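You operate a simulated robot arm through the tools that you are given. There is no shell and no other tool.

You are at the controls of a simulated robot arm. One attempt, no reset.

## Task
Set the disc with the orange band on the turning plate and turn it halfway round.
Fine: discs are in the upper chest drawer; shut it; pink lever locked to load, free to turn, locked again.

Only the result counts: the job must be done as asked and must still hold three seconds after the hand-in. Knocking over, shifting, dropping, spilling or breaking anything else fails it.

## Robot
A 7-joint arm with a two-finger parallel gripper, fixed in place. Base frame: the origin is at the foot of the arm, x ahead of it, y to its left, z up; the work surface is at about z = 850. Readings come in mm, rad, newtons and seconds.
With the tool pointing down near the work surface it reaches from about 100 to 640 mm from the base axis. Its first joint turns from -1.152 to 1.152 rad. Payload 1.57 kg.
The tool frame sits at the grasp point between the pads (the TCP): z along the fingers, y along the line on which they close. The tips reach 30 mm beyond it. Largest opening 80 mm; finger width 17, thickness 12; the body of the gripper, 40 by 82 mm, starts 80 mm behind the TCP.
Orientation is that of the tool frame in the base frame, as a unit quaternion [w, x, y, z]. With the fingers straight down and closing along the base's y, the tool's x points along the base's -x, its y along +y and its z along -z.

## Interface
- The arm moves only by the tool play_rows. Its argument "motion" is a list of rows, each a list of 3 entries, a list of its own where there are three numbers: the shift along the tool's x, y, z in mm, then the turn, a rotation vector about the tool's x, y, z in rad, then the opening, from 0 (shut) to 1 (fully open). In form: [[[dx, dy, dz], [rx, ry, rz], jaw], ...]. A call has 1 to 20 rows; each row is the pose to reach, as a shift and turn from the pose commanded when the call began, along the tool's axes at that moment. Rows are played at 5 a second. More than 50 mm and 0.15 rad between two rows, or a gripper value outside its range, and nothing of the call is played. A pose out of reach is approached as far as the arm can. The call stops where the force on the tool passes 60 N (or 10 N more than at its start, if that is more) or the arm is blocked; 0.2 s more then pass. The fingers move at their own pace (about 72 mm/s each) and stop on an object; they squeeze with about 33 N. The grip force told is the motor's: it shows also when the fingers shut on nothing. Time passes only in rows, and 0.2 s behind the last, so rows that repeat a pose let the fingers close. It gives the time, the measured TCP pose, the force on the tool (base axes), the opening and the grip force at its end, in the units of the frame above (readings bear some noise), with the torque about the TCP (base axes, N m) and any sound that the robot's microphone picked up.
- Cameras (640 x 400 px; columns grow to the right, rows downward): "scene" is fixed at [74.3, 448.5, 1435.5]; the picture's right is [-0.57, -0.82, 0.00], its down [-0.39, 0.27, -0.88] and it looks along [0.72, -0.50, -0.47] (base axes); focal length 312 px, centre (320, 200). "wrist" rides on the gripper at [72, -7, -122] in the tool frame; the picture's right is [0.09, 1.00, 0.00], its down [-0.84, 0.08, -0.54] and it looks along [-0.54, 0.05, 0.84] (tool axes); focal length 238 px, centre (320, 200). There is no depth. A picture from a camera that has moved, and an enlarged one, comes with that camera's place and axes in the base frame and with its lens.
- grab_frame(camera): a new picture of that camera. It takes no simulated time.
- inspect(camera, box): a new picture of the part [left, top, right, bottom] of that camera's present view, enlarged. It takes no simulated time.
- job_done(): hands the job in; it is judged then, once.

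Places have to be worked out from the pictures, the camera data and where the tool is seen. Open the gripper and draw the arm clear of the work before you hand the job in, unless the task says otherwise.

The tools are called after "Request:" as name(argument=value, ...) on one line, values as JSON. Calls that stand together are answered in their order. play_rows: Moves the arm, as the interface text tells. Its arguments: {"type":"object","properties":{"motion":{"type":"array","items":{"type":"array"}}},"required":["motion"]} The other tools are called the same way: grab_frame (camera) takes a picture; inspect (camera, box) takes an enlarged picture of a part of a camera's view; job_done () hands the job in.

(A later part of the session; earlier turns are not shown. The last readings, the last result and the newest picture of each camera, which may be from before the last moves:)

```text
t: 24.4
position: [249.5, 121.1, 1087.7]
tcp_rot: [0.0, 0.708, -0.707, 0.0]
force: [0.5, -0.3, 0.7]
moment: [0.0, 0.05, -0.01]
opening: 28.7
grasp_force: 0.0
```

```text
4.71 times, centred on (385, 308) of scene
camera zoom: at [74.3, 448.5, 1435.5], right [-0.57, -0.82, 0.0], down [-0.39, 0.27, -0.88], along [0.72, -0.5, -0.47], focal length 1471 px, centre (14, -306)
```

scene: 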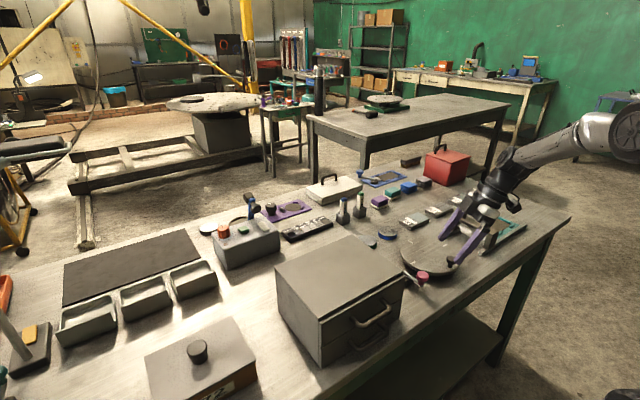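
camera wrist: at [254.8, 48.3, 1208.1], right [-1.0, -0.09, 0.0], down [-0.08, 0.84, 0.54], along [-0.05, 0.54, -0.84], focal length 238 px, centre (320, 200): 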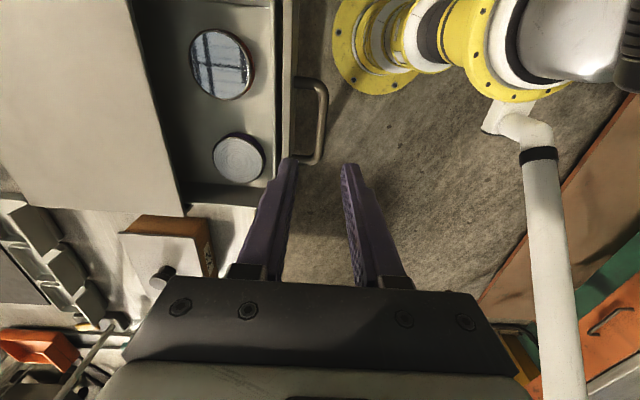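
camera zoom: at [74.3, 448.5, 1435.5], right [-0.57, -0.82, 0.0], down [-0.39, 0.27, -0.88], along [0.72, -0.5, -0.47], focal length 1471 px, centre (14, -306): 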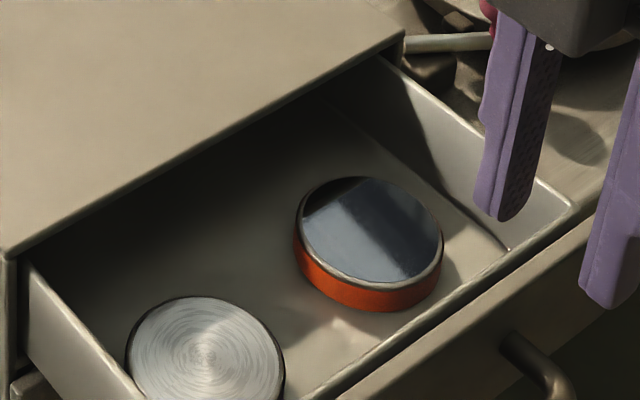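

The orange disc measures about 61 mm across, centred near (350.5,71.5) with its top at z≈940; side wall near y≈18 and lid edge at x≈393. I come over it with the jaws set diagonally (35° off y) at 72 mm to clear both.

Request:
play_rows(motion=[[[7, -14, 0], [0, 0, 0.137], 0.9], [[14, -29, 0], [0, 0, 0.274], 0.9], [[21, -43, 0], [0, 0, 0.411], 0.9], [[28, -58, 0], [0, 0, 0.548], 0.9], [[35, -72, 5], [0, 0, 0.685], 0.9], [[42, -87, 10], [0, 0, 0.822], 0.9], [[49.6, -101, 20], [0, 0, 0.96], 0.9], [[49.6, -101, 20], [0, 0, 0.96], 0.9]])

Request:
grab_frame(camera="wrist")

Request:
inspect(camera="wrist", box=[220, 50, 420, 200])

Request:
inspect(camera="scene", box=[330, 230, 440, 350])

```text
t: 26.2
position: [349.8, 70.6, 1066.0]
tcp_rot: [0.0, -0.3, 0.954, -0.001]
force: [-0.1, -0.2, 0.3]
moment: [0.01, 0.03, 0.03]
opening: 72.2
grasp_force: 0.0
```

```text
taken
camera wrist: at [295.3, 24.5, 1188.3], right [-0.65, 0.76, 0.0], down [0.64, 0.54, 0.54], along [0.41, 0.35, -0.84], focal length 238 px, centre (320, 200)
```

wrist: 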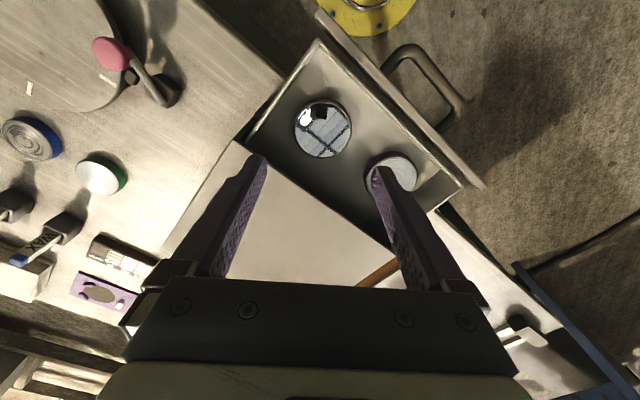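

```text
2.67 times, centred on (320, 125) of wrist
camera zoom: at [295.3, 24.5, 1188.3], right [-0.65, 0.76, 0.0], down [0.64, 0.54, 0.54], along [0.41, 0.35, -0.84], focal length 636 px, centre (320, 400)
```

zoom: 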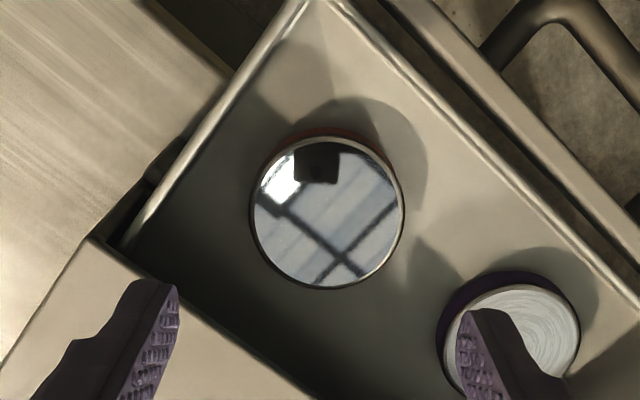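

```text
3.33 times, centred on (385, 290) of scene
camera zoom: at [74.3, 448.5, 1435.5], right [-0.57, -0.82, 0.0], down [-0.39, 0.27, -0.88], along [0.72, -0.5, -0.47], focal length 1042 px, centre (103, -100)
```

zoom: 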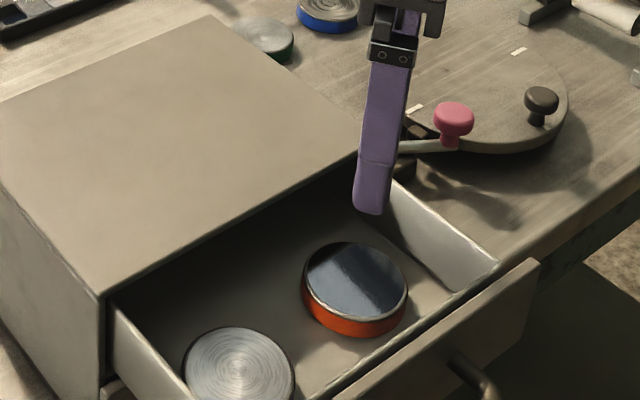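

The disc centre reads (348.8,74.4) from here; wall rim at y≈23 and lid edge at x≈394 leave 7–10 mm for the fingers. I correct by about 4 mm and descend around the disc.

Request:
play_rows(motion=[[[-1.3, 3.7, 0], [0, 0, 0], 0.9], [[-1.3, 3.7, 30], [0, 0, 0], 0.9], [[-1.3, 3.7, 55], [0, 0, 0], 0.9], [[-1.3, 3.7, 75], [0, 0, 0], 0.9], [[-1.3, 3.7, 90], [0, 0, 0], 0.9], [[-1.3, 3.7, 100], [0, 0, 0], 0.9], [[-1.3, 3.7, 105], [0, 0, 0], 0.9], [[-1.3, 3.7, 105], [0, 0, 0], 0.9]])

Request:
grab_frame(camera="wrist")

Request:
inspect(camera="scene", box=[330, 230, 440, 350])

```text
t: 28.0
position: [347.8, 76.6, 961.5]
tcp_rot: [0.0, -0.302, 0.953, 0.0]
force: [0.4, 0.0, 0.3]
moment: [-0.01, 0.0, -0.02]
opening: 71.9
grasp_force: 0.0
```

```text
taken
camera wrist: at [293.3, 29.0, 1082.3], right [-0.65, 0.76, 0.0], down [0.64, 0.54, 0.54], along [0.41, 0.35, -0.84], focal length 238 px, centre (320, 200)
```

wrist: 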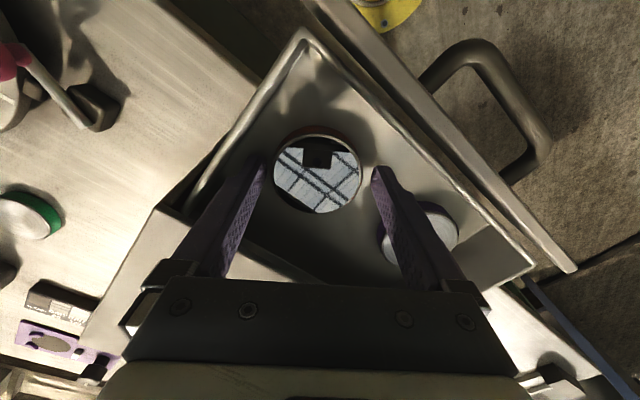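

```text
3.33 times, centred on (385, 290) of scene
camera zoom: at [74.3, 448.5, 1435.5], right [-0.57, -0.82, 0.0], down [-0.39, 0.27, -0.88], along [0.72, -0.5, -0.47], focal length 1042 px, centre (103, -100)
```

zoom: 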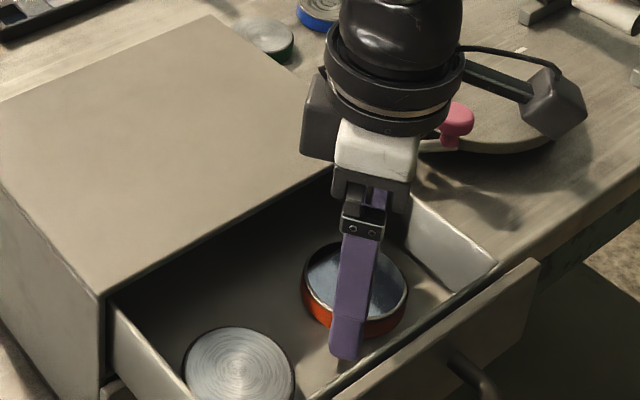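

The disc sits centred between the fingers. I lower 3 mm more and close on the rim.

Request:
play_rows(motion=[[[0, -1, 2], [0, 0, 0], 0.9], [[0, -1, 3], [0, 0, 0], 0.9], [[0, -1, 3], [0, 0, 0], 0.6], [[0, -1, 3], [0, 0, 0], 0.6], [[0, -1, 3], [0, 0, 0], 0.6]])

Request:
grab_frame(camera="wrist")

```text
t: 29.2
position: [347.3, 74.1, 958.4]
tcp_rot: [0.0, -0.302, 0.953, 0.0]
force: [0.2, 0.1, 1.3]
moment: [0.01, -0.06, 0.05]
opening: 58.5
grasp_force: 33.2
```

```text
taken
camera wrist: at [294.0, 27.0, 1079.5], right [-0.65, 0.76, 0.0], down [0.64, 0.54, 0.54], along [0.41, 0.35, -0.84], focal length 238 px, centre (320, 200)
```

wrist: 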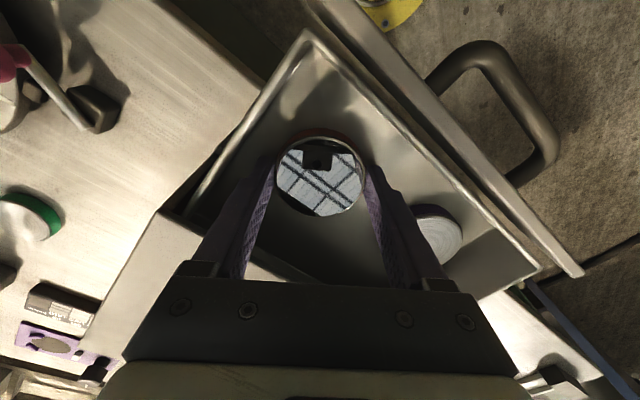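

The jaws stopped at 58.5 mm with a 33 N grip. I lift the disc straight up in small steps.

Request:
play_rows(motion=[[[0, 0, -5], [0, 0, 0], 0.6], [[0, 0, -15], [0, 0, 0], 0.6], [[0, 0, -30], [0, 0, 0], 0.6], [[0, 0, -50], [0, 0, 0], 0.6], [[0, 0, -75], [0, 0, 0], 0.6], [[0, 0, -100], [0, 0, 0], 0.6], [[0, 0, -100], [0, 0, 0], 0.6]])

Request:
grab_frame(camera="wrist")

Request:
inspect(camera="scene", box=[300, 180, 480, 340])

```text
t: 30.8
position: [349.2, 73.8, 1058.6]
tcp_rot: [-0.001, -0.3, 0.954, 0.0]
force: [0.5, 0.1, 0.2]
moment: [0.05, 0.01, 0.02]
opening: 48.0
grasp_force: 0.0
```

```text
taken
camera wrist: at [295.0, 27.8, 1179.4], right [-0.65, 0.76, 0.0], down [0.64, 0.54, 0.54], along [0.41, 0.35, -0.84], focal length 238 px, centre (320, 200)
```

wrist: 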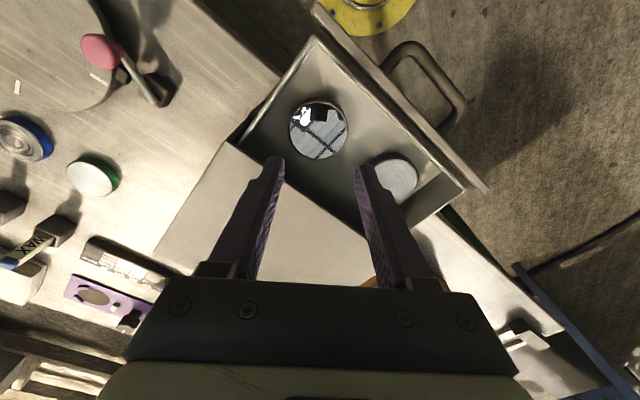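

```text
2.50 times, centred on (390, 260) of scene
camera zoom: at [74.3, 448.5, 1435.5], right [-0.57, -0.82, 0.0], down [-0.39, 0.27, -0.88], along [0.72, -0.5, -0.47], focal length 781 px, centre (145, 50)
```

zoom: 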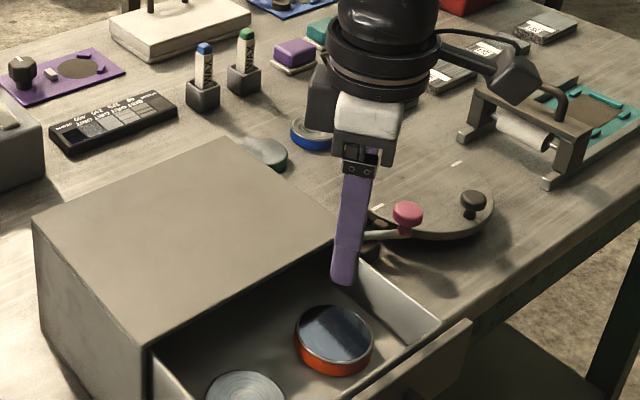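

The disc slipped out of the grip and still lies in the drawer, about where it was; my tips were likely only on its upper edge. I look closely again to find its height and shape.

Request:
inspect(camera="wrist", box=[270, 80, 370, 180])

Request:
inspect(camera="scene", box=[365, 285, 415, 335])

```text
4.00 times, centred on (320, 130) of wrist
camera zoom: at [295.0, 27.8, 1179.4], right [-0.65, 0.76, 0.0], down [0.64, 0.54, 0.54], along [0.41, 0.35, -0.84], focal length 953 px, centre (320, 480)
```

zoom: 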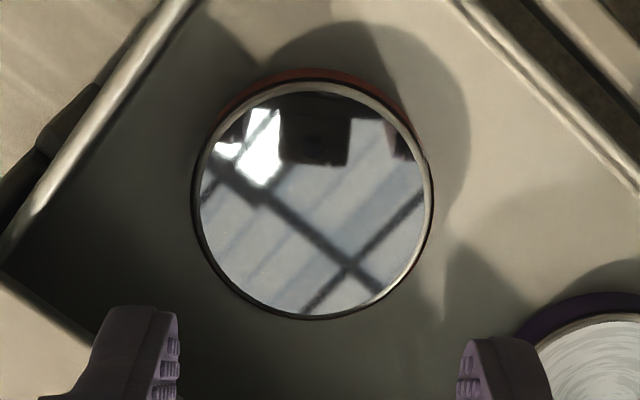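

```text
8.00 times, centred on (390, 310) of scene
camera zoom: at [74.3, 448.5, 1435.5], right [-0.57, -0.82, 0.0], down [-0.39, 0.27, -0.88], along [0.72, -0.5, -0.47], focal length 2500 px, centre (-240, -680)
```

zoom: 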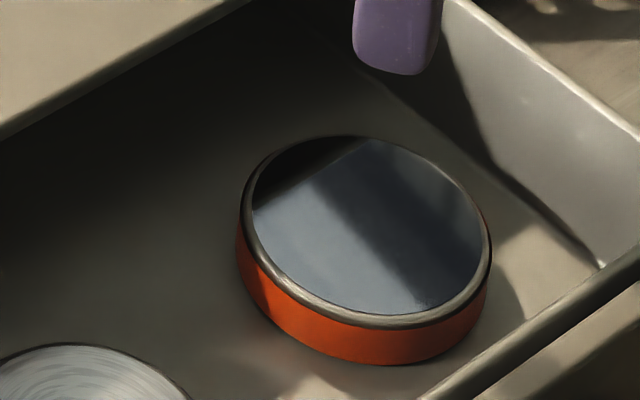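

Both views now agree: disc top at (350,72.6,939.5), floor near 927, diameter about 61 mm. I go down again with the tips just above the floor, centred on this position, and will test the lift in tiny steps.

Request:
play_rows(motion=[[[0, -1, 0], [0, 0, 0], 0.9], [[0, -1, 30], [0, 0, 0], 0.9], [[0, -1, 60], [0, 0, 0], 0.9], [[0, -1, 80], [0, 0, 0], 0.9], [[0, -1, 92], [0, 0, 0], 0.9], [[0, -1, 99], [0, 0, 0], 0.9], [[0, -1, 99], [0, 0, 0], 0.9]])

Request:
inspect(camera="wrist", box=[220, 110, 420, 250])

Request:
inspect(camera="scene", box=[350, 270, 420, 340])

```text
t: 32.4
position: [348.2, 74.2, 959.3]
tcp_rot: [0.0, -0.301, 0.954, 0.0]
force: [-1.2, -0.6, -0.6]
moment: [0.03, 0.04, 0.02]
opening: 72.0
grasp_force: 0.0
```

```text
2.86 times, centred on (320, 180) of wrist
camera zoom: at [293.9, 26.8, 1080.1], right [-0.65, 0.76, 0.0], down [0.64, 0.54, 0.54], along [0.41, 0.35, -0.84], focal length 681 px, centre (320, 257)
```

zoom: 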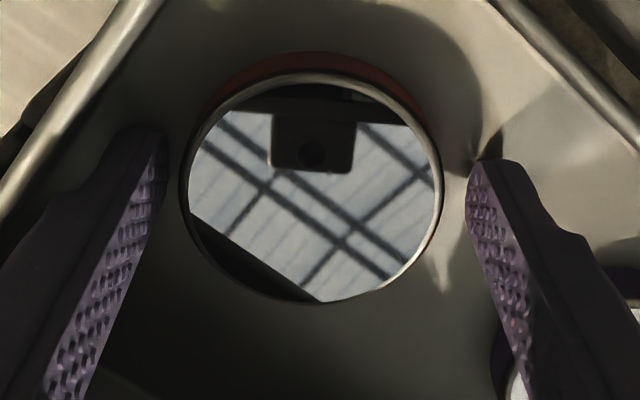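

```text
5.71 times, centred on (385, 305) of scene
camera zoom: at [74.3, 448.5, 1435.5], right [-0.57, -0.82, 0.0], down [-0.39, 0.27, -0.88], along [0.72, -0.5, -0.47], focal length 1786 px, centre (-51, -400)
```

zoom: 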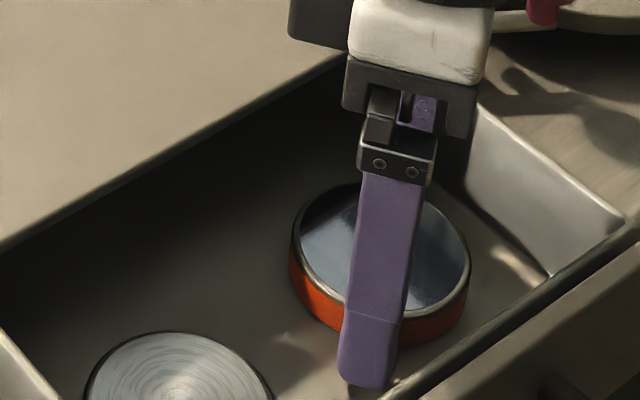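

The disc is centred between the pads. I lower 2 mm more toward the floor, close, and raise just 4 mm to read the load.

Request:
play_rows(motion=[[[0, 0, 1.5], [0, 0, 0], 0.9], [[0, 0, 2.5], [0, 0, 0], 0.9], [[0, 0, 2.5], [0, 0, 0], 0.5], [[0, 0, 2.5], [0, 0, 0], 0.5], [[0, 0, 2.5], [0, 0, 0], 0.5], [[0, 0, 2.5], [0, 0, 0], 0.5]])

Request:
play_rows(motion=[[[0, 0, -1], [0, 0, 0], 0.5], [[0, 0, -2], [0, 0, 0], 0.5], [[0, 0, -4], [0, 0, 0], 0.5], [[0, 0, -4], [0, 0, 0], 0.5]])

Request:
inspect(camera="scene", box=[350, 270, 420, 340])

Request:
inspect(camera="wrist", box=[220, 110, 420, 250])

```text
t: 33.8
position: [349.3, 74.5, 958.2]
tcp_rot: [0.001, -0.301, 0.954, -0.001]
force: [0.8, 1.0, 10.7]
moment: [0.14, -0.04, -0.11]
opening: 58.4
grasp_force: 33.0
```

```text
t: 34.8
position: [348.2, 73.5, 959.5]
tcp_rot: [-0.002, -0.302, 0.953, 0.001]
force: [0.8, -0.4, -3.3]
moment: [-0.02, 0.0, 0.02]
opening: 58.7
grasp_force: 33.4
```

```text
5.71 times, centred on (385, 305) of scene
camera zoom: at [74.3, 448.5, 1435.5], right [-0.57, -0.82, 0.0], down [-0.39, 0.27, -0.88], along [0.72, -0.5, -0.47], focal length 1786 px, centre (-51, -400)
```

zoom: 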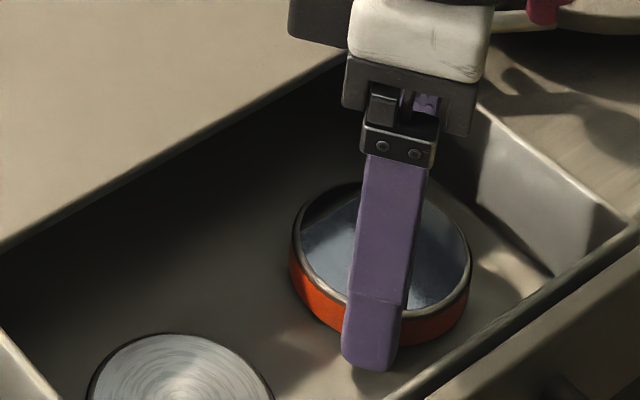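

```text
2.86 times, centred on (320, 180) of wrist
camera zoom: at [294.2, 26.7, 1080.8], right [-0.65, 0.76, 0.0], down [0.64, 0.54, 0.54], along [0.41, 0.35, -0.84], focal length 681 px, centre (320, 257)
```

zoom: 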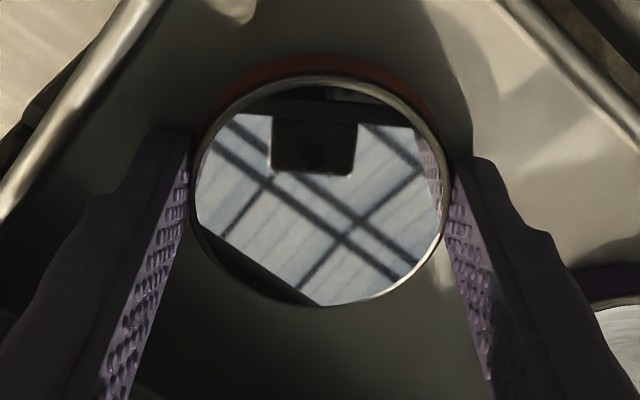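

The tips touched the floor (10.7 N), so the floor is near 928; now the tool carries about 3 N and the grip holds at 58.7 mm. I raise a few mm more and check again.

Request:
play_rows(motion=[[[0, 0, -1], [0, 0, 0], 0.5], [[0, 0, -2], [0, 0, 0], 0.5], [[0, 0, -3], [0, 0, 0], 0.5], [[0, 0, -4], [0, 0, 0], 0.5], [[0, 0, -5], [0, 0, 0], 0.5], [[0, 0, -5], [0, 0, 0], 0.5]])

Request:
inspect(camera="scene", box=[350, 270, 420, 340])

Request:
inspect(camera="wrist", box=[220, 110, 420, 250])

```text
t: 36.2
position: [349.8, 75.7, 966.0]
tcp_rot: [-0.001, -0.301, 0.954, 0.0]
force: [0.8, 0.4, -3.1]
moment: [0.02, -0.01, 0.0]
opening: 58.2
grasp_force: 33.1
```

```text
5.71 times, centred on (385, 305) of scene
camera zoom: at [74.3, 448.5, 1435.5], right [-0.57, -0.82, 0.0], down [-0.39, 0.27, -0.88], along [0.72, -0.5, -0.47], focal length 1786 px, centre (-51, -400)
```

zoom: 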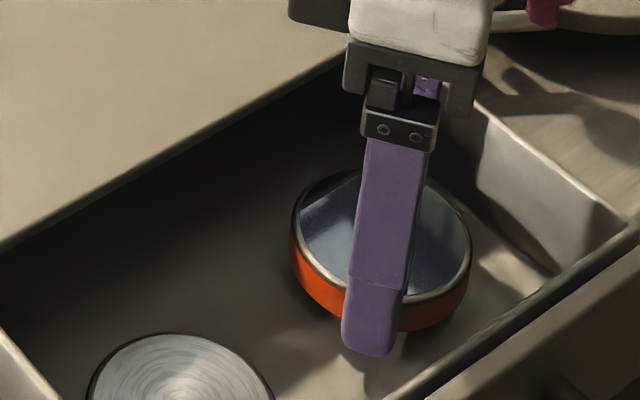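

```text
2.86 times, centred on (320, 180) of wrist
camera zoom: at [295.0, 26.4, 1086.5], right [-0.65, 0.76, 0.0], down [0.64, 0.54, 0.54], along [0.41, 0.35, -0.84], focal length 681 px, centre (320, 257)
```

zoom: 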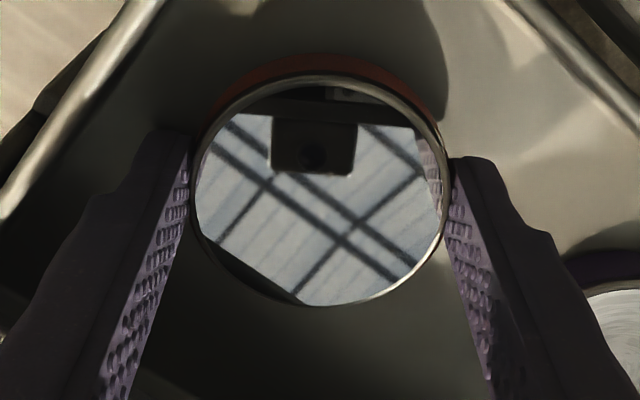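

The disc is off the floor and keeps its place in the pads. I go on raising slowly, a few mm per row.

Request:
play_rows(motion=[[[0, 0, -3], [0, 0, 0], 0.5], [[0, 0, -6], [0, 0, 0], 0.5], [[0, 0, -10], [0, 0, 0], 0.5], [[0, 0, -14], [0, 0, 0], 0.5], [[0, 0, -18], [0, 0, 0], 0.5], [[0, 0, -22], [0, 0, 0], 0.5], [[0, 0, -26], [0, 0, 0], 0.5], [[0, 0, -30], [0, 0, 0], 0.5], [[0, 0, -30], [0, 0, 0], 0.5]])

Request:
inspect(camera="wrist", box=[220, 110, 420, 250])

Request:
inspect(camera="scene", box=[350, 260, 420, 330])

```text
t: 38.2
position: [351.2, 73.2, 995.1]
tcp_rot: [0.0, -0.301, 0.954, 0.0]
force: [-0.6, -0.2, -2.8]
moment: [0.0, -0.03, -0.01]
opening: 58.5
grasp_force: 33.2
```

```text
2.86 times, centred on (320, 180) of wrist
camera zoom: at [295.6, 26.4, 1116.4], right [-0.65, 0.76, 0.0], down [0.64, 0.54, 0.54], along [0.41, 0.35, -0.84], focal length 681 px, centre (320, 257)
```

zoom: 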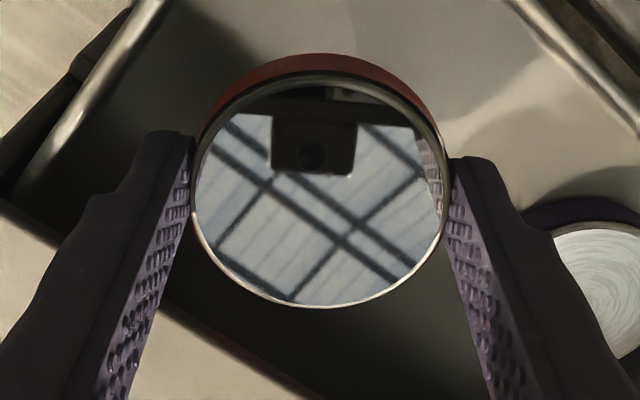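

```text
5.71 times, centred on (385, 295) of scene
camera zoom: at [74.3, 448.5, 1435.5], right [-0.57, -0.82, 0.0], down [-0.39, 0.27, -0.88], along [0.72, -0.5, -0.47], focal length 1786 px, centre (-51, -343)
```

zoom: 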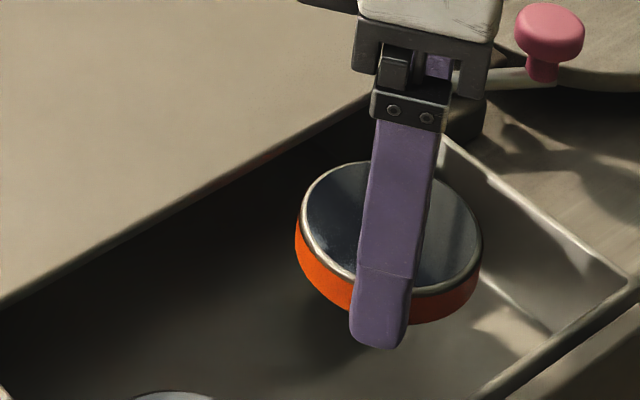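

It holds steady. I raise on to z≈1070, clear of the chest's lid.

Request:
play_rows(motion=[[[0, 0, -5], [0, 0, 0], 0.5], [[0, 0, -11], [0, 0, 0], 0.5], [[0, 0, -18], [0, 0, 0], 0.5], [[0, 0, -25], [0, 0, 0], 0.5], [[0, 0, -32], [0, 0, 0], 0.5], [[0, 0, -40], [0, 0, 0], 0.5], [[0, 0, -48], [0, 0, 0], 0.5], [[0, 0, -56], [0, 0, 0], 0.5], [[0, 0, -64], [0, 0, 0], 0.5], [[0, 0, -70], [0, 0, 0], 0.5], [[0, 0, -74], [0, 0, 0], 0.5], [[0, 0, -74], [0, 0, 0], 0.5]])

Request:
inspect(camera="scene", box=[340, 200, 450, 320])

```text
t: 40.8
position: [349.7, 73.3, 1070.1]
tcp_rot: [0.0, -0.301, 0.954, 0.0]
force: [0.3, 0.6, -3.3]
moment: [-0.02, 0.01, 0.03]
opening: 58.5
grasp_force: 32.8
```

```text
3.33 times, centred on (395, 260) of scene
camera zoom: at [74.3, 448.5, 1435.5], right [-0.57, -0.82, 0.0], down [-0.39, 0.27, -0.88], along [0.72, -0.5, -0.47], focal length 1042 px, centre (70, 0)
```

zoom: 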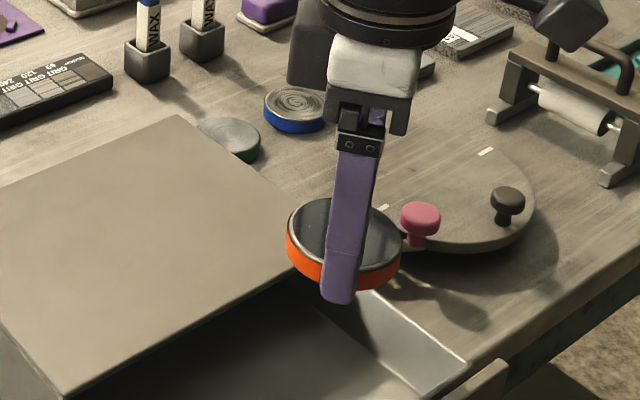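

Holding well (≈3.2 N weight). I carry it smoothly over to above the plate centre (≈(470,-208)), turning the jaws to close along y.

Request:
play_rows(motion=[[[1.9, -9.0, 0], [0, 0, 0.018], 0.5], [[5.7, -26.9, 0], [0, 0, 0.055], 0.5], [[10.8, -50.9, 0], [0, 0, 0.104], 0.5], [[15.8, -74.8, 0], [0, 0, 0.153], 0.5], [[20.9, -98.8, 0], [0, 0, 0.202], 0.5], [[26.6, -125.7, 0], [0, 0, 0.257], 0.5], [[31.7, -149.7, 0], [0, 0, 0.306], 0.5], [[36.7, -173.6, 0], [0, 0, 0.355], 0.5], [[42.4, -200.5, 0], [0, 0, 0.41], 0.5], [[47.5, -224.5, 0], [0, 0, 0.459], 0.5], [[52.5, -248.4, 0], [0, 0, 0.508], 0.5], [[57.6, -272.4, 0], [0, 0, 0.557], 0.5], [[61.4, -290.3, 0], [0, 0, 0.594], 0.5], [[63.3, -299.3, 0], [0, 0, 0.612], 0.5], [[63.3, -299.3, 0], [0, 0, 0.612], 0.5]])

Request:
grab_frame(camera="wrist")

Request:
inspect(camera="scene", box=[360, 150, 500, 300])

```text
t: 44.0
position: [469.1, -208.3, 1071.2]
tcp_rot: [0.0, 0.001, 1.0, 0.0]
force: [0.5, -0.7, -4.2]
moment: [0.01, -0.04, -0.02]
opening: 58.5
grasp_force: 33.3
```

```text
taken
camera wrist: at [398.1, -215.5, 1190.8], right [-0.09, 1.0, 0.0], down [0.84, 0.08, 0.54], along [0.54, 0.05, -0.84], focal length 238 px, centre (320, 200)
```

wrist: 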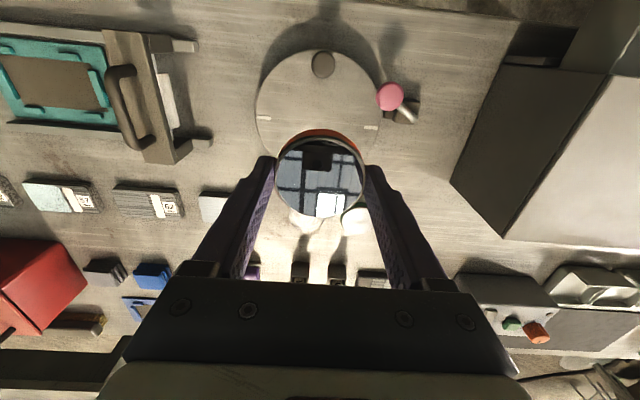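

```text
2.67 times, centred on (430, 225) of scene
camera zoom: at [74.3, 448.5, 1435.5], right [-0.57, -0.82, 0.0], down [-0.39, 0.27, -0.88], along [0.72, -0.5, -0.47], focal length 833 px, centre (27, 133)
```

zoom: 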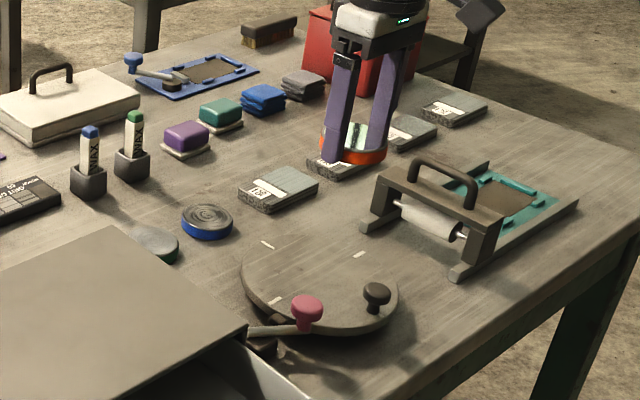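

I enlarge the plate in this wrist view to fix its centre by the tick marks.

Request:
inspect(camera="wrist", box=[240, 30, 420, 150])

Request:
inspect(camera="scene", box=[395, 230, 455, 280])

```text
3.33 times, centred on (330, 90) of wrist
camera zoom: at [398.1, -215.5, 1190.8], right [-0.09, 1.0, 0.0], down [0.84, 0.08, 0.54], along [0.54, 0.05, -0.84], focal length 794 px, centre (287, 567)
```

zoom: 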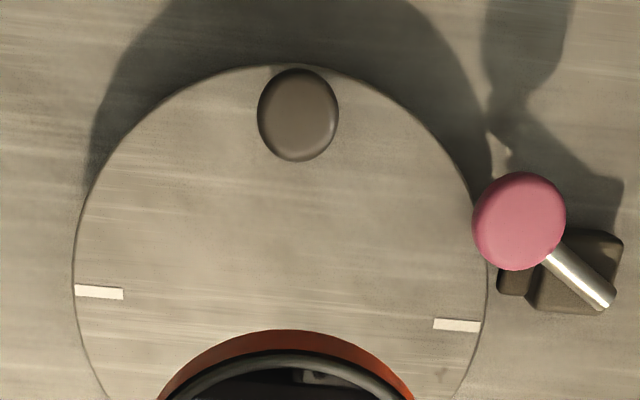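

```text
8.00 times, centred on (425, 255) of scene
camera zoom: at [74.3, 448.5, 1435.5], right [-0.57, -0.82, 0.0], down [-0.39, 0.27, -0.88], along [0.72, -0.5, -0.47], focal length 2500 px, centre (-520, -240)
```

zoom: 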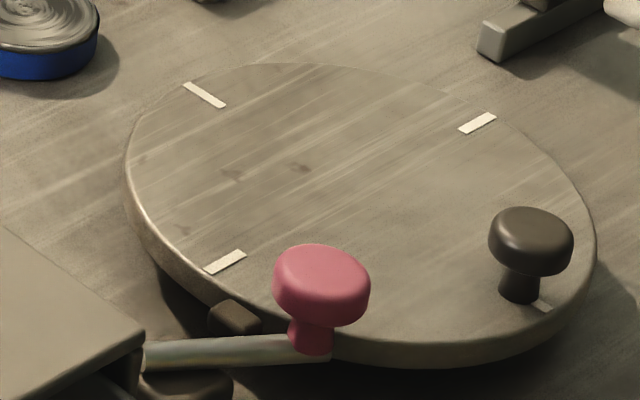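

Averaging the tick marks over all views, the plate centre is about (478.5,-211), top near z≈883. I shift there and lower to just above the plate.

Request:
play_rows(motion=[[[-4, -1, 0], [0, 0, 0], 0.5], [[-9.4, -2.5, 5], [0, 0, 0], 0.5], [[-9.4, -2.5, 20], [0, 0, 0], 0.5], [[-9.4, -2.5, 35], [0, 0, 0], 0.5], [[-9.4, -2.5, 50], [0, 0, 0], 0.5], [[-9.4, -2.5, 65], [0, 0, 0], 0.5], [[-9.4, -2.5, 80], [0, 0, 0], 0.5], [[-9.4, -2.5, 95], [0, 0, 0], 0.5], [[-9.4, -2.5, 110], [0, 0, 0], 0.5], [[-9.4, -2.5, 122], [0, 0, 0], 0.5], [[-9.4, -2.5, 132], [0, 0, 0], 0.5], [[-9.4, -2.5, 138], [0, 0, 0], 0.5], [[-9.4, -2.5, 140], [0, 0, 0], 0.5], [[-9.4, -2.5, 140], [0, 0, 0], 0.5]])

Request:
grab_frame(camera="wrist")

Request:
inspect(camera="scene", box=[380, 210, 470, 300])

```text
t: 47.0
position: [479.4, -209.6, 930.5]
tcp_rot: [0.001, 0.0, 1.0, 0.0]
force: [0.6, 0.2, -4.1]
moment: [0.03, 0.02, -0.02]
opening: 58.8
grasp_force: 33.6
```

```text
taken
camera wrist: at [407.7, -217.3, 1050.5], right [-0.09, 1.0, 0.0], down [0.84, 0.08, 0.54], along [0.54, 0.05, -0.84], focal length 238 px, centre (320, 200)
```

wrist: 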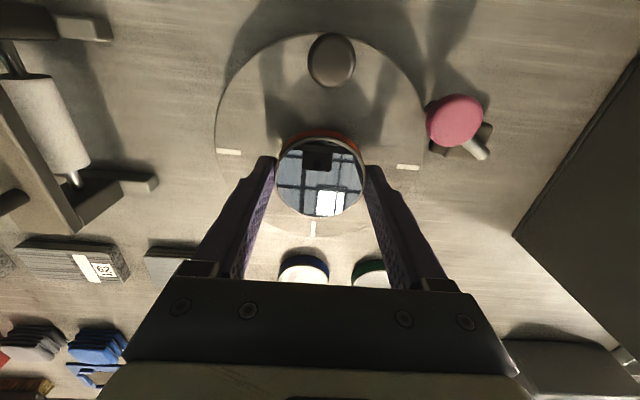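

```text
4.44 times, centred on (425, 255) of scene
camera zoom: at [74.3, 448.5, 1435.5], right [-0.57, -0.82, 0.0], down [-0.39, 0.27, -0.88], along [0.72, -0.5, -0.47], focal length 1389 px, centre (-147, -44)
```

zoom: 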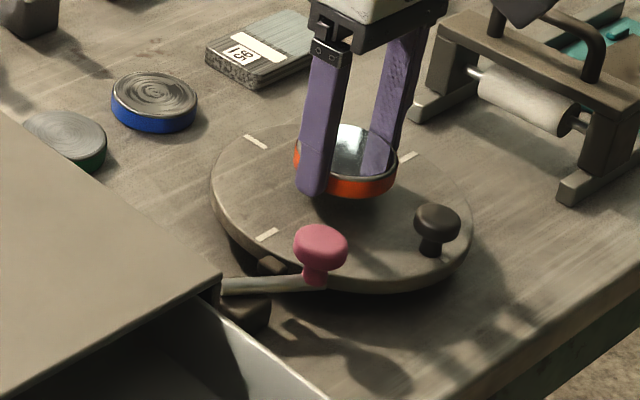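

I check the centring once more from this close view, with three tick marks in sight.

Request:
inspect(camera="wrist", box=[200, 110, 440, 260])

```text
2.67 times, centred on (320, 185) of wrist
camera zoom: at [407.7, -217.3, 1050.5], right [-0.09, 1.0, 0.0], down [0.84, 0.08, 0.54], along [0.54, 0.05, -0.84], focal length 636 px, centre (320, 240)
```

zoom: 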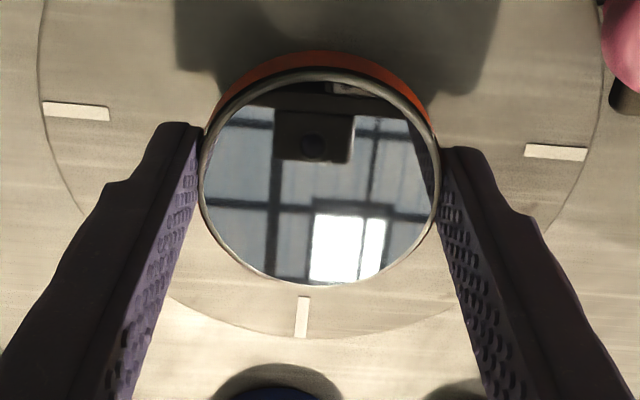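

The centre works out at (478.8,-210.6), right under the tool. I lower gently onto the plate, watching the force.

Request:
play_rows(motion=[[[0, 0, 4], [0, 0, 0], 0.5], [[0, 0, 8], [0, 0, 0], 0.5], [[0, 0, 12], [0, 0, 0], 0.5], [[0, 0, 14], [0, 0, 0], 0.5], [[0, 0, 15], [0, 0, 0], 0.5], [[0, 0, 15], [0, 0, 0], 0.5]])

Request:
inspect(camera="scene", box=[395, 220, 455, 280])

```text
t: 48.4
position: [478.5, -208.9, 914.6]
tcp_rot: [0.001, 0.0, 1.0, 0.0]
force: [0.6, -0.2, -3.7]
moment: [0.0, 0.02, 0.0]
opening: 58.5
grasp_force: 32.7
```

```text
6.67 times, centred on (425, 250) of scene
camera zoom: at [74.3, 448.5, 1435.5], right [-0.57, -0.82, 0.0], down [-0.39, 0.27, -0.88], along [0.72, -0.5, -0.47], focal length 2083 px, centre (-380, -133)
```

zoom: 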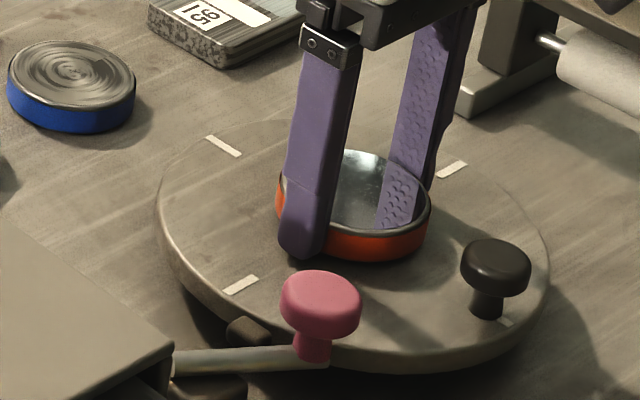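

Still carrying the weight. I lower further in half-millimetre to one-millimetre steps.

Request:
play_rows(motion=[[[0, -0.5, 0.7], [0, 0, 0], 0.5], [[0, -1, 1.4], [0, 0, 0], 0.5], [[0, -1, 2.0], [0, 0, 0], 0.5], [[0, -1, 2.0], [0, 0, 0], 0.5]])

```text
t: 49.4
position: [479.8, -211.3, 912.9]
tcp_rot: [0.0, 0.0, 1.0, -0.001]
force: [-0.6, 0.5, -3.8]
moment: [0.01, 0.02, -0.02]
opening: 58.4
grasp_force: 33.4
```

Force still shows the full weight. I lower another 1.5 mm.

Request:
play_rows(motion=[[[0, 0, 0.5], [0, 0, 0], 0.5], [[0, 0, 1.0], [0, 0, 0], 0.5], [[0, 0, 1.5], [0, 0, 0], 0.5], [[0, 0, 1.5], [0, 0, 0], 0.5]])

Request:
inspect(camera="scene", box=[395, 220, 455, 280])

```text
t: 50.4
position: [479.9, -212.2, 910.6]
tcp_rot: [0.0, 0.0, 1.0, 0.0]
force: [-0.8, 0.7, -2.6]
moment: [-0.01, -0.03, -0.01]
opening: 58.6
grasp_force: 32.8
```

```text
6.67 times, centred on (425, 250) of scene
camera zoom: at [74.3, 448.5, 1435.5], right [-0.57, -0.82, 0.0], down [-0.39, 0.27, -0.88], along [0.72, -0.5, -0.47], focal length 2083 px, centre (-380, -133)
```

zoom: 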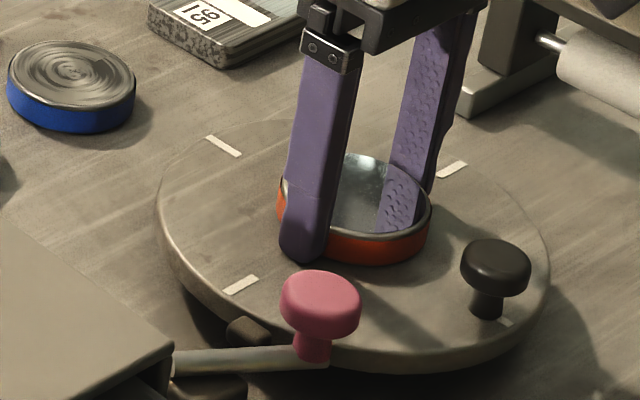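

The load has begun to ease (-2.6 N). Another millimetre or so.

Request:
play_rows(motion=[[[0, 0.5, 0.5], [0, 0, 0], 0.5], [[0, 0.5, 1.0], [0, 0, 0], 0.5], [[0, 0.5, 1.5], [0, 0, 0], 0.5], [[0, 0.5, 1.5], [0, 0, 0], 0.5]])

```text
t: 51.4
position: [480.1, -211.6, 910.1]
tcp_rot: [0.002, 0.001, 1.0, -0.002]
force: [0.8, -0.9, 7.0]
moment: [0.16, 0.12, -0.01]
opening: 58.5
grasp_force: 33.1
```

The disc now bears on the plate (+7 N), so the plate top is at z≈880 and, recomputed, the centre is (480,-210.5) – the tool is at (480,-211.6). I release and lift straight up.

Request:
play_rows(motion=[[[0, 0, -1], [0, 0, 0], 0.6], [[0, 0, -1], [0, 0, 0], 0.76], [[0, 0, -1], [0, 0, 0], 0.85], [[0, 0, -1], [0, 0, 0], 0.9], [[0, 0, -20], [0, 0, 0], 0.9], [[0, 0, -60], [0, 0, 0], 0.9], [[0, 0, -100], [0, 0, 0], 0.9], [[0, 0, -150], [0, 0, 0], 0.9], [[0, 0, -150], [0, 0, 0], 0.9]])

Request:
grab_frame(camera="wrist")

Request:
inspect(camera="wrist", box=[230, 50, 420, 180])

Request:
inspect(camera="scene", box=[380, 210, 470, 290])

```text
t: 53.4
position: [479.3, -213.1, 1061.8]
tcp_rot: [-0.001, 0.0, 1.0, 0.0]
force: [-0.3, 0.3, 0.0]
moment: [-0.01, 0.01, -0.01]
opening: 72.0
grasp_force: 0.1
```

```text
taken
camera wrist: at [408.0, -218.8, 1183.5], right [-0.09, 1.0, 0.0], down [0.84, 0.08, 0.54], along [0.54, 0.05, -0.84], focal length 238 px, centre (320, 200)
```

wrist: 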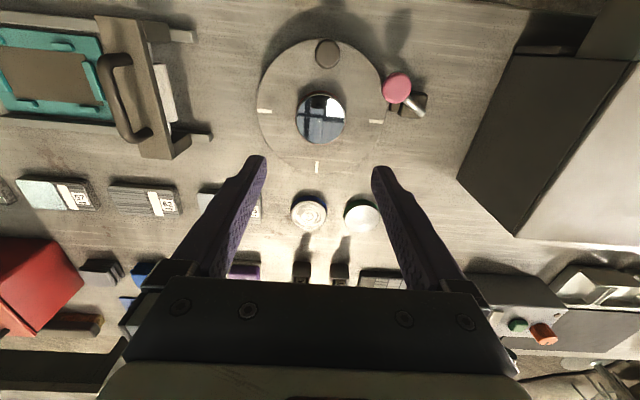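

```text
3.08 times, centred on (325, 115) of wrist
camera zoom: at [408.0, -218.8, 1183.5], right [-0.09, 1.0, 0.0], down [0.84, 0.08, 0.54], along [0.54, 0.05, -0.84], focal length 733 px, centre (305, 462)
```

zoom: 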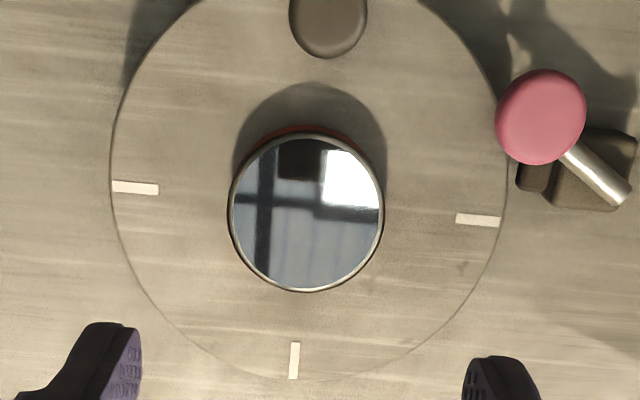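

```text
5.00 times, centred on (425, 250) of scene
camera zoom: at [74.3, 448.5, 1435.5], right [-0.57, -0.82, 0.0], down [-0.39, 0.27, -0.88], along [0.72, -0.5, -0.47], focal length 1563 px, centre (-205, -50)
```

zoom: 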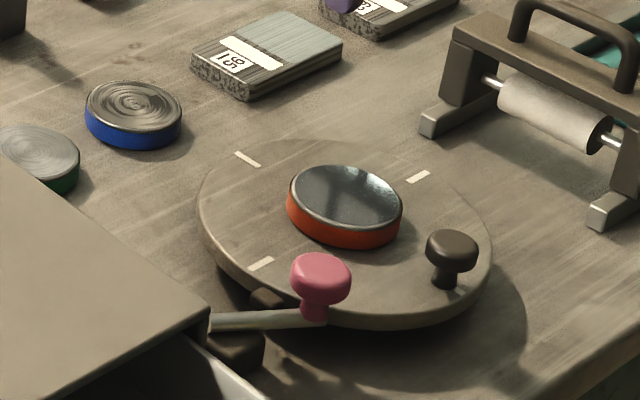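

The disc rests on the plate within about 1 mm of the centre, lever still locked. Next I go back to the drawer's handle (at x≈248) to shut it.

Request:
play_rows(motion=[[[19.2, 27.8, -5], [0, 0, -0.131], 0.6], [[38.3, 55.7, -10], [0, 0, -0.262], 0.36], [[57.5, 83.5, -15], [0, 0, -0.393], 0.36], [[76.7, 111.3, -20], [0, 0, -0.524], 0.36], [[95.8, 139.2, -24], [0, 0, -0.655], 0.36], [[115, 167, -26], [0, 0, -0.785], 0.36], [[134.2, 194.8, -26], [0, 0, -0.916], 0.36], [[153.3, 222.7, -26], [0, 0, -1.047], 0.36], [[172.5, 250.5, -26], [0, 0, -1.178], 0.36], [[191.7, 278.3, -26], [0, 0, -1.309], 0.36], [[210.8, 306.2, -26], [0, 0, -1.44], 0.36], [[230, 334, -26], [0, 0, -1.571], 0.36], [[230, 334, -26], [0, 0, -1.571], 0.36]])

Request:
grab_frame(camera="wrist")

Request:
inspect(camera="wrist", box=[230, 50, 390, 190])

Request:
inspect(camera="scene", box=[270, 200, 470, 390])

```text
t: 56.2
position: [250.0, 123.6, 1087.9]
tcp_rot: [0.0, 0.708, -0.707, 0.0]
force: [0.4, 0.2, 0.4]
moment: [-0.04, 0.02, -0.01]
opening: 28.7
grasp_force: 0.0
```

```text
taken
camera wrist: at [256.5, 52.0, 1207.9], right [-1.0, -0.09, 0.0], down [-0.08, 0.84, 0.54], along [-0.05, 0.54, -0.84], focal length 238 px, centre (320, 200)
```

wrist: 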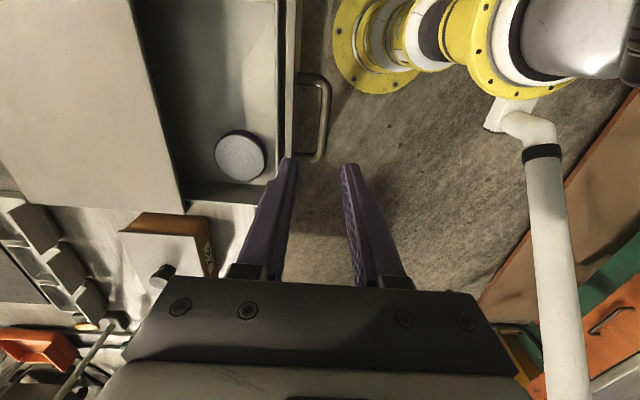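

```text
2.86 times, centred on (310, 120) of wrist
camera zoom: at [256.5, 52.0, 1207.9], right [-1.0, -0.09, 0.0], down [-0.08, 0.84, 0.54], along [-0.05, 0.54, -0.84], focal length 681 px, centre (349, 429)
```

zoom: 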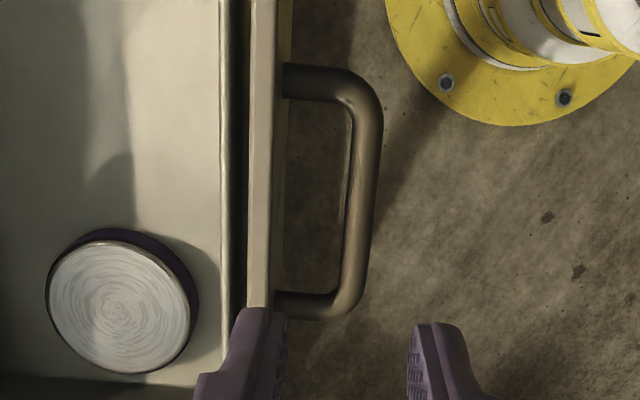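

```text
2.11 times, centred on (370, 295) of scene
camera zoom: at [74.3, 448.5, 1435.5], right [-0.57, -0.82, 0.0], down [-0.39, 0.27, -0.88], along [0.72, -0.5, -0.47], focal length 658 px, centre (215, 0)
```

zoom: 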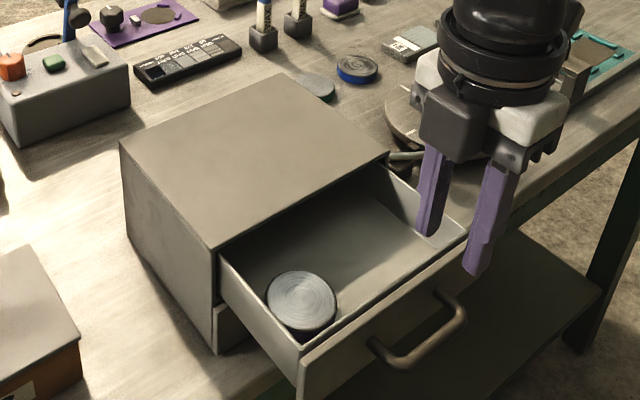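

The bar lies at x≈247. I descend on it as before.

Request:
play_rows(motion=[[[0, 2, 0], [0, 0, 0], 0.36], [[2, 2, 30], [0, 0, 0], 0.36], [[2, 2, 60], [0, 0, 0], 0.36], [[2, 2, 90], [0, 0, 0], 0.36], [[2, 2, 110], [0, 0, 0], 0.36], [[2, 2, 128], [0, 0, 0], 0.36], [[2, 2, 141], [0, 0, 0], 0.36], [[2, 2, 141], [0, 0, 0], 0.36]])

Request:
grab_frame(camera="wrist")

```text
t: 58.0
position: [247.4, 121.1, 942.6]
tcp_rot: [0.0, -0.707, 0.707, -0.001]
force: [-0.2, 0.3, 0.4]
moment: [0.03, 0.05, 0.02]
opening: 28.4
grasp_force: 0.1
```

```text
taken
camera wrist: at [253.7, 49.2, 1064.6], right [-1.0, -0.09, 0.0], down [-0.08, 0.84, 0.54], along [-0.05, 0.54, -0.84], focal length 238 px, centre (320, 200)
```

wrist: 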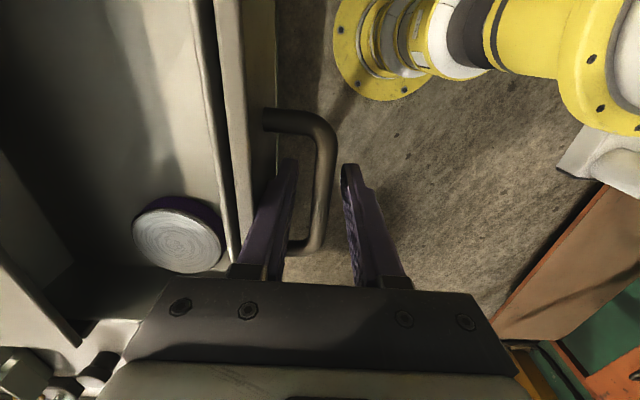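

The bar is between the fingers. I close on it and push the drawer in smoothly.

Request:
play_rows(motion=[[[0, 0, 0], [0, 0, 0], 0.05], [[0, 0, 0], [0, 0, 0], 0.05], [[0, 0, 0], [0, 0, 0], 0.05], [[0, -8, 0], [0, 0, 0], 0.05], [[0, -18, 0], [0, 0, 0], 0.05], [[0, -28, 0], [0, 0, 0], 0.05], [[0, -38, 0], [0, 0, 0], 0.05], [[0, -48, 0], [0, 0, 0], 0.05], [[0, -58, 0], [0, 0, 0], 0.05], [[0, -68, 0], [0, 0, 0], 0.05], [[0, -78, 0], [0, 0, 0], 0.05], [[0, -88, 0], [0, 0, 0], 0.05], [[0, -96, 0], [0, 0, 0], 0.05], [[0, -101, 0], [0, 0, 0], 0.05], [[0, -101, 0], [0, 0, 0], 0.05]])

Request:
inspect(camera="scene", box=[270, 220, 450, 370])

```text
t: 61.2
position: [348.0, 120.3, 944.5]
tcp_rot: [0.001, -0.707, 0.707, 0.002]
force: [-1.1, 0.9, -18.0]
moment: [-0.29, 0.04, -0.46]
opening: 10.8
grasp_force: 28.7
```

```text
2.67 times, centred on (360, 295) of scene
camera zoom: at [74.5, 448.6, 1435.5], right [-0.57, -0.82, 0.0], down [-0.39, 0.27, -0.88], along [0.72, -0.5, -0.47], focal length 833 px, centre (213, -53)
```

zoom: 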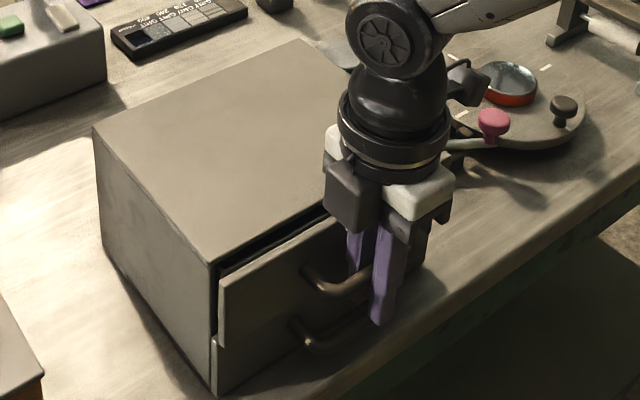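

The drawer is about 8 mm short of shut. I push on in small steps until it seats.

Request:
play_rows(motion=[[[0, -3, 0], [0, 0, 0], 0.05], [[0, -6, 0], [0, 0, 0], 0.05], [[0, -8, 0], [0, 0, 0], 0.05], [[0, -9, 0], [0, 0, 0], 0.05], [[0, -9, 0], [0, 0, 0], 0.05]])

Request:
inspect(camera="scene", box=[310, 250, 430, 370])

```text
t: 62.4
position: [357.3, 120.8, 944.2]
tcp_rot: [0.0, -0.707, 0.707, 0.001]
force: [-7.1, -10.9, -1.7]
moment: [-0.04, -0.07, -0.48]
opening: 10.8
grasp_force: 28.2
```

```text
3.33 times, centred on (370, 310) of scene
camera zoom: at [74.1, 448.2, 1435.6], right [-0.57, -0.82, 0.0], down [-0.39, 0.27, -0.88], along [0.72, -0.5, -0.47], focal length 1042 px, centre (153, -167)
```

zoom: 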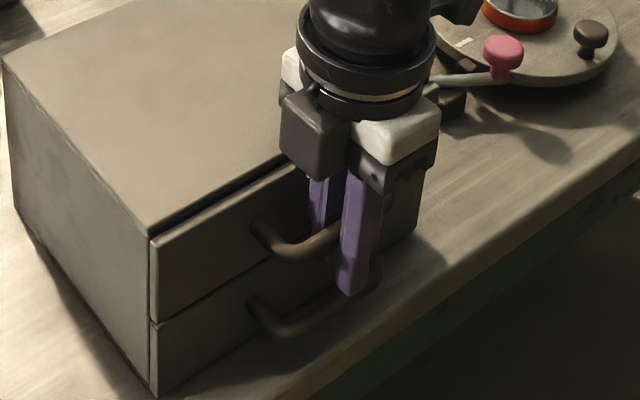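

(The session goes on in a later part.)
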